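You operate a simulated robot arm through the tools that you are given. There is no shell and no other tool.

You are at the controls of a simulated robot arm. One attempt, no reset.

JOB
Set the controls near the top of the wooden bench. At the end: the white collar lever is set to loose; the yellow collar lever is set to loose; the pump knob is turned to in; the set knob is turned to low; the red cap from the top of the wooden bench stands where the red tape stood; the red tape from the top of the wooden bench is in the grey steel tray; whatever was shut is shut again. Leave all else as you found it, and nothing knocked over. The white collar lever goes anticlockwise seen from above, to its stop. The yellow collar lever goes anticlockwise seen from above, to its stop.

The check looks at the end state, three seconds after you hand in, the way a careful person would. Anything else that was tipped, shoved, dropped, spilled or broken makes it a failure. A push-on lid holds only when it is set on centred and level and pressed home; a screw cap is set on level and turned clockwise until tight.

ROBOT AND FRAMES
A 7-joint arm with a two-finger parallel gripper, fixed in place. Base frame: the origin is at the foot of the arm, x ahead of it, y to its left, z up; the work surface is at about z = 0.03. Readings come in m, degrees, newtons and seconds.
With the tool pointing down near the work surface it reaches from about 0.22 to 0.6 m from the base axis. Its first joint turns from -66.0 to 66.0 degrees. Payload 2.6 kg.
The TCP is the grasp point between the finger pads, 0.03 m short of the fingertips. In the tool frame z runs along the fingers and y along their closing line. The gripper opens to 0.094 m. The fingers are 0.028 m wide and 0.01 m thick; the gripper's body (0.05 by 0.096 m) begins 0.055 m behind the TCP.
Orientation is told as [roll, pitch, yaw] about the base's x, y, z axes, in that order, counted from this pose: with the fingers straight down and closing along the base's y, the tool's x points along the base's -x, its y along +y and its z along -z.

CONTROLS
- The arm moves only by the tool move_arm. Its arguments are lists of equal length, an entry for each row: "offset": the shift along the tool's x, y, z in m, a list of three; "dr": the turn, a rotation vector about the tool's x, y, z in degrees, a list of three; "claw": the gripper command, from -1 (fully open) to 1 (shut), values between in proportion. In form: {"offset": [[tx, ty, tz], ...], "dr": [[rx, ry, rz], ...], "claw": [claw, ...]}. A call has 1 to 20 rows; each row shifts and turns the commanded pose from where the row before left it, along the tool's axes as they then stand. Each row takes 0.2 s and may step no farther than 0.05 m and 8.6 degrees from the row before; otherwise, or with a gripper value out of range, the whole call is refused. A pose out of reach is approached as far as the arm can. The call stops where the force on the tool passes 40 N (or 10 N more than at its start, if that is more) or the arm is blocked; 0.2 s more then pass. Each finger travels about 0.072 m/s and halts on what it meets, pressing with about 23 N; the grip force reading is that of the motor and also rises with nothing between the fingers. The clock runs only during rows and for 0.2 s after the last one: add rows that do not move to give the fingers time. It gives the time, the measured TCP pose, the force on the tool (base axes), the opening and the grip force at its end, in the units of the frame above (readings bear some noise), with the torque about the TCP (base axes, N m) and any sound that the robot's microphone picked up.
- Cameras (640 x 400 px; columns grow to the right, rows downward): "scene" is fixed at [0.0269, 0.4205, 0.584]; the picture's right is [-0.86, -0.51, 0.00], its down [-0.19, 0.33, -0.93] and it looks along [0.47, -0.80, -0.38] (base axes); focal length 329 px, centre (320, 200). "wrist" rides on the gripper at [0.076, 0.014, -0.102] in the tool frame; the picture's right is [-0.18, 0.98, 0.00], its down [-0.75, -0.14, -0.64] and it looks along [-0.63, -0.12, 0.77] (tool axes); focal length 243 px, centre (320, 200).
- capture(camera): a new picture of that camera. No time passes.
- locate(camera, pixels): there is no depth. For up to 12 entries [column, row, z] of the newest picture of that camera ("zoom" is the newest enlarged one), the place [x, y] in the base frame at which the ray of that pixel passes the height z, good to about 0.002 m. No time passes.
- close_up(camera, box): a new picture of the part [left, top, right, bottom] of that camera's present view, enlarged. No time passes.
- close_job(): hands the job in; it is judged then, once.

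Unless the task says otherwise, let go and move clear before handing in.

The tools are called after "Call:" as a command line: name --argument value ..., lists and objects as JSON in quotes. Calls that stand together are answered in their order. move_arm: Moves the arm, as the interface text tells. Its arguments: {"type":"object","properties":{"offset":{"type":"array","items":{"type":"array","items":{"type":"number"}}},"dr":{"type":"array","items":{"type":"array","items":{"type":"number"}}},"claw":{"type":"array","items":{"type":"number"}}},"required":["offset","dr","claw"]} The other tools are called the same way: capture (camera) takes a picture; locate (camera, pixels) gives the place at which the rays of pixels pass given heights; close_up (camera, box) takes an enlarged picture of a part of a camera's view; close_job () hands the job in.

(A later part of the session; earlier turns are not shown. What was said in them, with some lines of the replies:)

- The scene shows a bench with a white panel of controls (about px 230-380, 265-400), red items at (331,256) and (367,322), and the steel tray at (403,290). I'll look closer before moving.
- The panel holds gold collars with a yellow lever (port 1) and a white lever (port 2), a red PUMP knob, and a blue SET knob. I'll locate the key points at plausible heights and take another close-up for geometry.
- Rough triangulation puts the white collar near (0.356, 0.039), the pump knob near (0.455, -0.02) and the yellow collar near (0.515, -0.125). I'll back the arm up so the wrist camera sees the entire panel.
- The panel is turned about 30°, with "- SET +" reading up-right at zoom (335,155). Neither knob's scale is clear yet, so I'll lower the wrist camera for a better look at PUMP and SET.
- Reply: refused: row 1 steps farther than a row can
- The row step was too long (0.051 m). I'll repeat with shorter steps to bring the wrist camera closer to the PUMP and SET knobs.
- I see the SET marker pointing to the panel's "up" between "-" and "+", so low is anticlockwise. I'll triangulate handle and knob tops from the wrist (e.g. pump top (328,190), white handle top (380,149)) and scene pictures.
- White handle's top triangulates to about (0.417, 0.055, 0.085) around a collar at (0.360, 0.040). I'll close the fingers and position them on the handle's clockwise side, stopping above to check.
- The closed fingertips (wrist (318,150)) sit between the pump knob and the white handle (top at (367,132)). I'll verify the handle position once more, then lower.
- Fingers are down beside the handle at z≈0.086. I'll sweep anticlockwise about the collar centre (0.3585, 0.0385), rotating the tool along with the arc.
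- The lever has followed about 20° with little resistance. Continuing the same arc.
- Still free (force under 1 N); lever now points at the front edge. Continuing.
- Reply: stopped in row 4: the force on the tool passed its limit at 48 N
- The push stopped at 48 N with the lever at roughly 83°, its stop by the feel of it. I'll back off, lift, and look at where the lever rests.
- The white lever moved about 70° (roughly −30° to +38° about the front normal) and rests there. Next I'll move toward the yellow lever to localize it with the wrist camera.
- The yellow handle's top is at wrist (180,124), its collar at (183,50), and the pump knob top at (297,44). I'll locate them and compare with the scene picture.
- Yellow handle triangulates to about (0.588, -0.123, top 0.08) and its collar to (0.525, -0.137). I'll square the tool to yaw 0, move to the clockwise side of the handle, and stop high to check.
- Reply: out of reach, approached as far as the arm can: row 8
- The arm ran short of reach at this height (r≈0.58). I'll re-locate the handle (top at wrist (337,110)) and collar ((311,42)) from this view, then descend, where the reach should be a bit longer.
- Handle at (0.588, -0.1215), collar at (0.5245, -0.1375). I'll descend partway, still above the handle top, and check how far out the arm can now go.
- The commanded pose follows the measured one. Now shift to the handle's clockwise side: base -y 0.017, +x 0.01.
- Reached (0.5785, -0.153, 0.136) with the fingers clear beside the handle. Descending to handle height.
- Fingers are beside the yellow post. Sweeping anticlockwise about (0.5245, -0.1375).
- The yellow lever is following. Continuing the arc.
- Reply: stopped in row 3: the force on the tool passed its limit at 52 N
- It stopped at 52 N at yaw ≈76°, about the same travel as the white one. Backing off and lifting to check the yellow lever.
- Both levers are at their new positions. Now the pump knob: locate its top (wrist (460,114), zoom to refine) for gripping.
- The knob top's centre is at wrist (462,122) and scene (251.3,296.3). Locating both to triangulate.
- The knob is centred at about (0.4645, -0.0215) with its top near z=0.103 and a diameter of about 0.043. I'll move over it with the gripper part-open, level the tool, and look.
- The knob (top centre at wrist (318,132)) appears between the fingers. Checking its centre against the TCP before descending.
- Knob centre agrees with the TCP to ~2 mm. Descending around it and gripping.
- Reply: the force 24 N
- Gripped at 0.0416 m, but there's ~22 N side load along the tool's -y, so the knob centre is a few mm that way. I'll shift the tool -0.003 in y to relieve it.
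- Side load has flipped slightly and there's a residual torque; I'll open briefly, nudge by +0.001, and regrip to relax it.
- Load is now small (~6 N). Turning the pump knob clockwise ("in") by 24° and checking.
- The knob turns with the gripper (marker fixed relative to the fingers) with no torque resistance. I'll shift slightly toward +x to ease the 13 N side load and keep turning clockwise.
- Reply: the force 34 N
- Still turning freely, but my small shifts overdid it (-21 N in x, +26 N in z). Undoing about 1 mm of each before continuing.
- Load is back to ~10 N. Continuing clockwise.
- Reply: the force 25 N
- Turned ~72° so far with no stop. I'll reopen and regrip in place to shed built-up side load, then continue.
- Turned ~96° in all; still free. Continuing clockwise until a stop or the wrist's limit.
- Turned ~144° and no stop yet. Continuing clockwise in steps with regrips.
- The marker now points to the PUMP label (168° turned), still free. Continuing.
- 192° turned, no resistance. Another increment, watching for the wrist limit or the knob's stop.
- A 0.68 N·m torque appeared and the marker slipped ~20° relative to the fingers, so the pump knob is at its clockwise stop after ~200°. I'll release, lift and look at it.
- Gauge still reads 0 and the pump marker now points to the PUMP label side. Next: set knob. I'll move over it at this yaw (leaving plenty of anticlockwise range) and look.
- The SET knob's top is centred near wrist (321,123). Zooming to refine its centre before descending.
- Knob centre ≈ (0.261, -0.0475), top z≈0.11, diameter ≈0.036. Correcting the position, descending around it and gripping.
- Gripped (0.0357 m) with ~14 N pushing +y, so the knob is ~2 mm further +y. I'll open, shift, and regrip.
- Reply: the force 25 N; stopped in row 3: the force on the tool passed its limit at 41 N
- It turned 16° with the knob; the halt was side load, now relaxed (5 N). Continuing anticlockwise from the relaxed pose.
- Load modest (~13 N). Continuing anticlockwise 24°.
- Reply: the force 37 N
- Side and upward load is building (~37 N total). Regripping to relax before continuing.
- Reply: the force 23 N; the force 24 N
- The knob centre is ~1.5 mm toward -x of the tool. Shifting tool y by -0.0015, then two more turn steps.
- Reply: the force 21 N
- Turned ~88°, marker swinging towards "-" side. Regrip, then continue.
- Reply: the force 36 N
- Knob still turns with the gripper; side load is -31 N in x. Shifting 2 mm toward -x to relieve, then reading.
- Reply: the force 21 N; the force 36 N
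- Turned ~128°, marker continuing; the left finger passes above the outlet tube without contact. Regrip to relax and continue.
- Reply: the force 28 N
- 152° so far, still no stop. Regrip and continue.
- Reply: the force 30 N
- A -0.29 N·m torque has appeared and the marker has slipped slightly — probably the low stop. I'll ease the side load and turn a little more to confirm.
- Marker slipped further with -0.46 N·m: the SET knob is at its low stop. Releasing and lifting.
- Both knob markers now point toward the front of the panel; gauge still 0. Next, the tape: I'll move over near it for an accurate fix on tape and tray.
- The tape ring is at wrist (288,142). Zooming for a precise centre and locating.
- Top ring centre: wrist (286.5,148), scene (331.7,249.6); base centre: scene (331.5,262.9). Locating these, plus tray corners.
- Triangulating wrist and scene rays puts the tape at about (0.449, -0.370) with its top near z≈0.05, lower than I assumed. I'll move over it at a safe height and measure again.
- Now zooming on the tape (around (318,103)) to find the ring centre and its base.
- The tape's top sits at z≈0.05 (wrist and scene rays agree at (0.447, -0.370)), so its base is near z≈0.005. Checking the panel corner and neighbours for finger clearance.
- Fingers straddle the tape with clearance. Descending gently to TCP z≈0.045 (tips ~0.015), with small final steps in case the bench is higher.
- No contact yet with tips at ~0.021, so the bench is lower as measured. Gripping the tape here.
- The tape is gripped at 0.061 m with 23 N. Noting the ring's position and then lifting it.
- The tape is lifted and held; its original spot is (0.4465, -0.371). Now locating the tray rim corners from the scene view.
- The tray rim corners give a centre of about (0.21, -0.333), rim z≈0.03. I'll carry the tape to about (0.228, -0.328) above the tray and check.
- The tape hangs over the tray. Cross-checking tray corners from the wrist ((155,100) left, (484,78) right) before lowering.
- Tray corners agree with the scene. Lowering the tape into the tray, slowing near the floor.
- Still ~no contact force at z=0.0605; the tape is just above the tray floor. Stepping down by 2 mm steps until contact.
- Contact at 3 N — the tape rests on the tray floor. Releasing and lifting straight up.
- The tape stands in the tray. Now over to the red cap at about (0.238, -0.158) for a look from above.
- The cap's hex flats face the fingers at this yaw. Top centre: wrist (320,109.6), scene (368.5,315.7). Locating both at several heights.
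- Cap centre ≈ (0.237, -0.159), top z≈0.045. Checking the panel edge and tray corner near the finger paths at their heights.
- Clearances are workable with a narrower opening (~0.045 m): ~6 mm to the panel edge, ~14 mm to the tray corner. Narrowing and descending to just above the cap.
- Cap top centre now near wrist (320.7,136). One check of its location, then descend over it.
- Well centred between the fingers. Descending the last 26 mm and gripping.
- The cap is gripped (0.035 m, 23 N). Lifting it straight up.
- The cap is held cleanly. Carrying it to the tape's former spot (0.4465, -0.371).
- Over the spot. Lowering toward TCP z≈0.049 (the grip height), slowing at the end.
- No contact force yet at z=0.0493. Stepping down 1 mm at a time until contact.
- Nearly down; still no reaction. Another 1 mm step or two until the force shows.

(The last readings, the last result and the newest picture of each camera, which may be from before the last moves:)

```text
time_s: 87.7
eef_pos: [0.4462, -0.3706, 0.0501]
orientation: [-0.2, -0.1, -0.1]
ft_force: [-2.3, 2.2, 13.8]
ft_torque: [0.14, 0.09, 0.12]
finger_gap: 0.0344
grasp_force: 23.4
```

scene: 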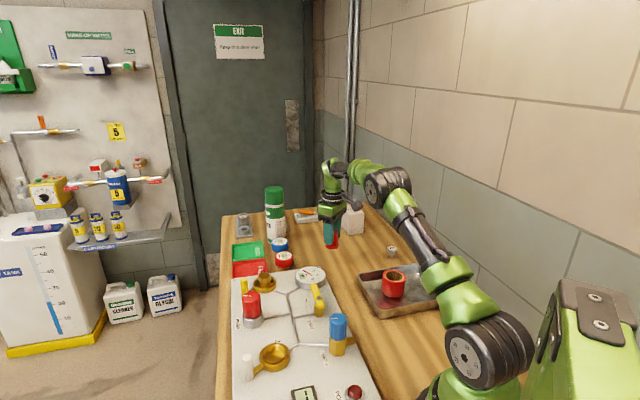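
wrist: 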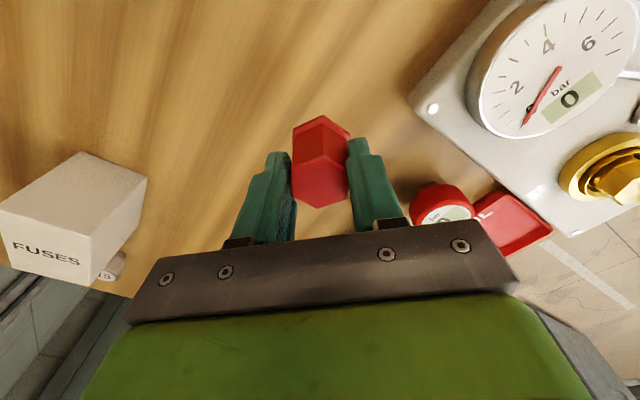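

The cap is on the bench (13.8 N). Backing off slightly, releasing, and rising straight up.

Call:
move_arm --offset '[[0, 0, -0.001], [0, 0, 0], [0, 0, 0], [0, 0, 0], [0, 0, -0.02], [0, 0, -0.04], [0, 0, -0.04], [0, 0, -0.04], [0, 0, 0]]' --dr '[[0, 0, 0], [0, 0, 0], [0, 0, 0], [0, 0, 0], [0, 0, 0], [0, 0, 0], [0, 0, 0], [0, 0, 0], [0, 0, 0]]' --claw '[0.9, 0.1, -0.3, -0.4, -0.4, -0.4, -0.4, -0.4, -0.4]'

Call:
capture --camera "wrist"

Call:
capture --camera "scene"

Call:
close_up --camera "scene" --box '[220, 210, 460, 360]'

```text
time_s: 89.7
eef_pos: [0.4448, -0.3702, 0.1882]
orientation: [0.1, 0.0, -0.1]
ft_force: [0.2, 1.1, 0.7]
ft_torque: [-0.04, 0.01, 0.0]
finger_gap: 0.0655
grasp_force: 0.0
```

```text
taken
```

wrist: 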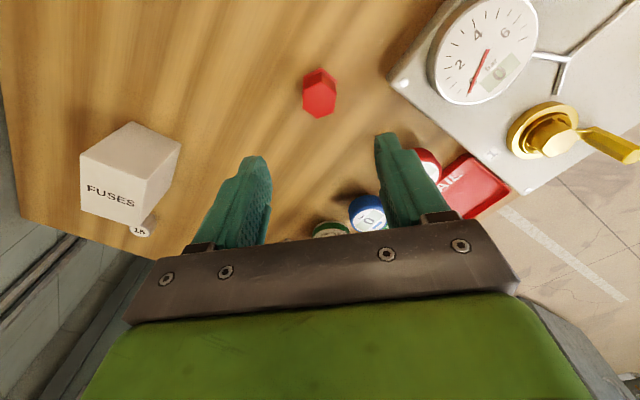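

```text
taken
```

scene: 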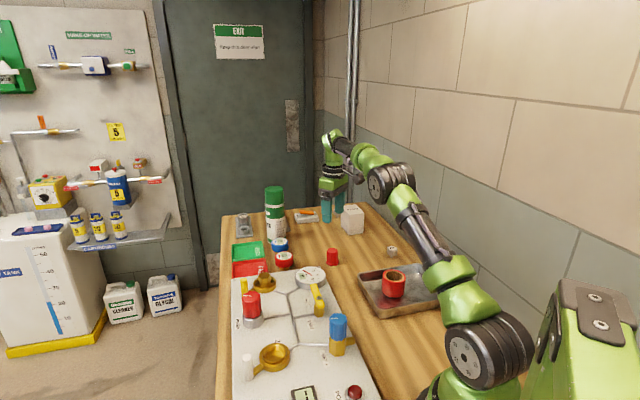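

```text
2.67 times, centred on (340, 285) of scene
```

zoom: 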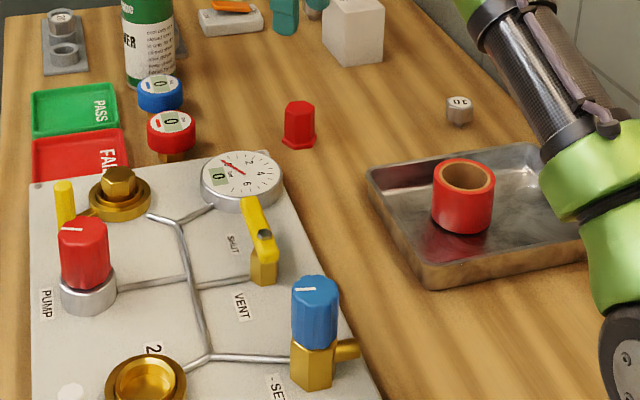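

The cap stands where the tape stood and the tape sits in the tray. I'll retreat to a high pose and inspect all controls from above.

Call:
move_arm --offset '[[0, 0, -0.045], [0, 0, -0.045], [0.02, 0.04, 0], [0.02, 0.04, 0], [0.02, 0.04, 0], [0.02, 0.04, 0], [0.02, 0.04, 0], [0.02, 0.04, 0], [0.02, 0.045, 0], [0.02, 0.045, 0], [0, 0, 0]]' --dr '[[0, 0, 0], [0, 0, 0], [0, 0, 0], [0, 0, 0], [0, 0, 0], [0, 0, 0], [0, 0, 0], [0, 0, 0], [0, 0, 0], [0, 0, 0], [0, 0, 0]]' --claw '[-1, -1, -1, -1, -1, -1, -1, -1, -1, -1, -1]'

Call:
capture --camera "wrist"

Call:
close_up --camera "wrist" --box '[230, 20, 430, 200]'

Call:
close_up --camera "scene" --box '[220, 260, 380, 400]'

```text
time_s: 92.1
eef_pos: [0.2879, -0.0171, 0.2713]
orientation: [0.0, 0.0, -0.1]
ft_force: [0.0, -0.1, 0.4]
ft_torque: [0.01, -0.02, 0.0]
finger_gap: 0.094
grasp_force: 0.0
out of reach, approached as far as the arm can: row 2
```

```text
taken
```

wrist: 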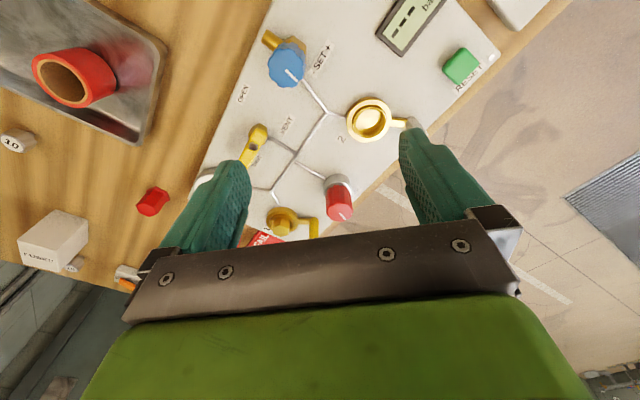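

```text
2.22 times, centred on (330, 110) of wrist
```

zoom: 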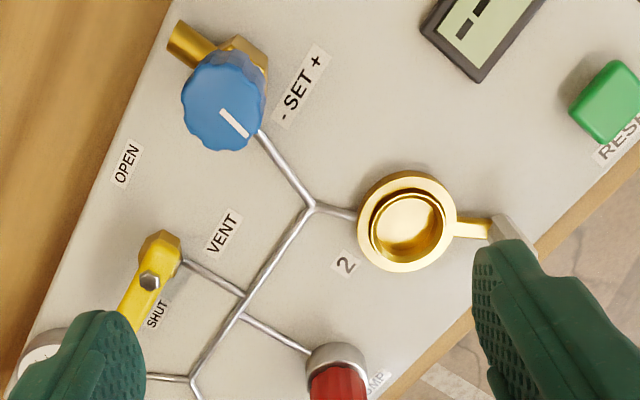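

```text
2.86 times, centred on (300, 330) of scene
```

zoom: 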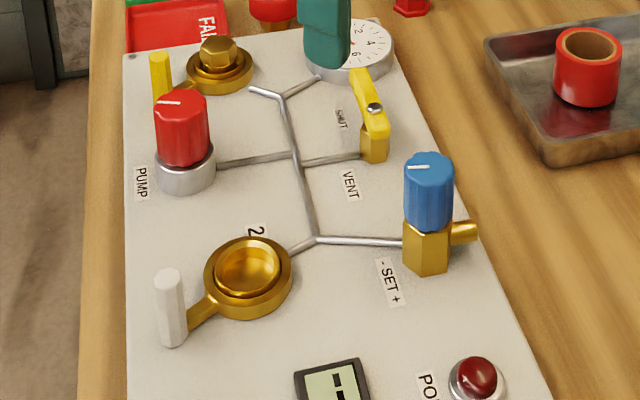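

All looks as intended; I'll check both lever angles numerically from handle tops (scene (246.7,356.8) white, (244,279.3) yellow) to make sure both reached the same stop.

Call:
locate --camera "scene" --pixels '[[246.7, 356.8, 0.082], [244, 279.3, 0.082]]'

Call:
move_arm --offset '[[0.03, 0, -0.03], [0.01, -0.02, -0.04], [0, -0.03, -0.03], [0, 0, -0.03], [0, 0, 0]]' --dr '[[0, 0, 0], [0, 0, 0], [0, 0, 0], [0, 0, 0], [0, 0, 0]]' --claw '[-1, -1, -1, -1, -1]'

Call:
capture --camera "wrist"

Call:
close_up --camera "wrist" --box '[230, 40, 430, 230]'

```text
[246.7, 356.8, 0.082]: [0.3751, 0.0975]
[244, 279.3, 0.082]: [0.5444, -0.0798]
```

```text
time_s: 93.3
eef_pos: [0.249, -0.067, 0.4018]
orientation: [-0.1, 0.0, -0.1]
ft_force: [0.9, -0.8, 0.2]
ft_torque: [0.03, 0.04, -0.03]
finger_gap: 0.0944
grasp_force: 0.0
```

```text
taken
```

wrist: 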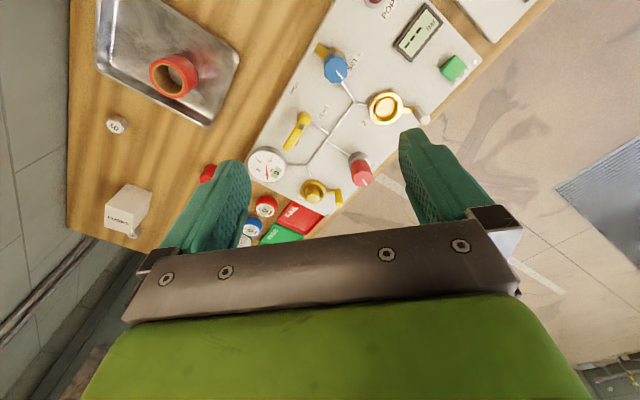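

```text
2.11 times, centred on (330, 135) of wrist
```

zoom: 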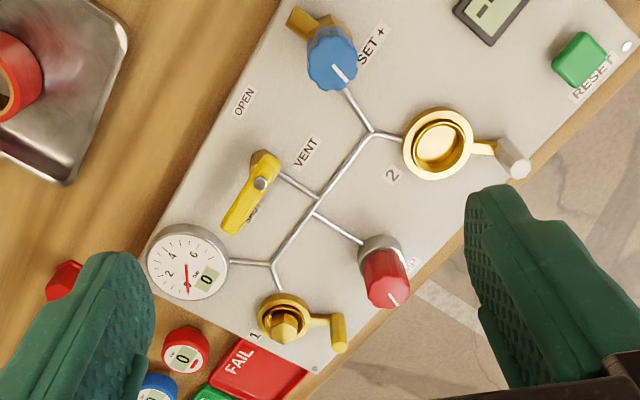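

Both levers turned the same amount (final angles ≈74° and 71° from ≈15°), so both are at their stops. Both knobs are at their stops (torque felt, markers to the front), the vent is still on SHUT, the gauge reads 0, the cap and tape are in place, and the arm is clear. Handing in.

Call:
close_job

```text
The job is handed in.
```

I handed the job in with every item set as you asked, as far as the cameras and force readings show. I have not seen the check's result.

- **White collar lever:** turned anticlockwise about 60° until it hit its stop (48 N).
- **Yellow collar lever:** turned anticlockwise about 57° until it hit its stop (52 N).
- **Pump knob:** turned clockwise to its stop, roughly half a turn. The panel had no in/out marking, so I took clockwise as "in", as for a screw pump.
- **Set knob:** turned anticlockwise, toward the "-" on its label, to its stop.
- **Red tape:** stands upright in the grey steel tray, roughly in the middle.
- **Red cap:** stands upright where the tape was, within a couple of millimetres.
- **Vent:** never touched and still on SHUT. The main gauge read 0 the whole time.

I saw nothing else on the bench moved or knocked over. The gripper was open and clear when I handed in.
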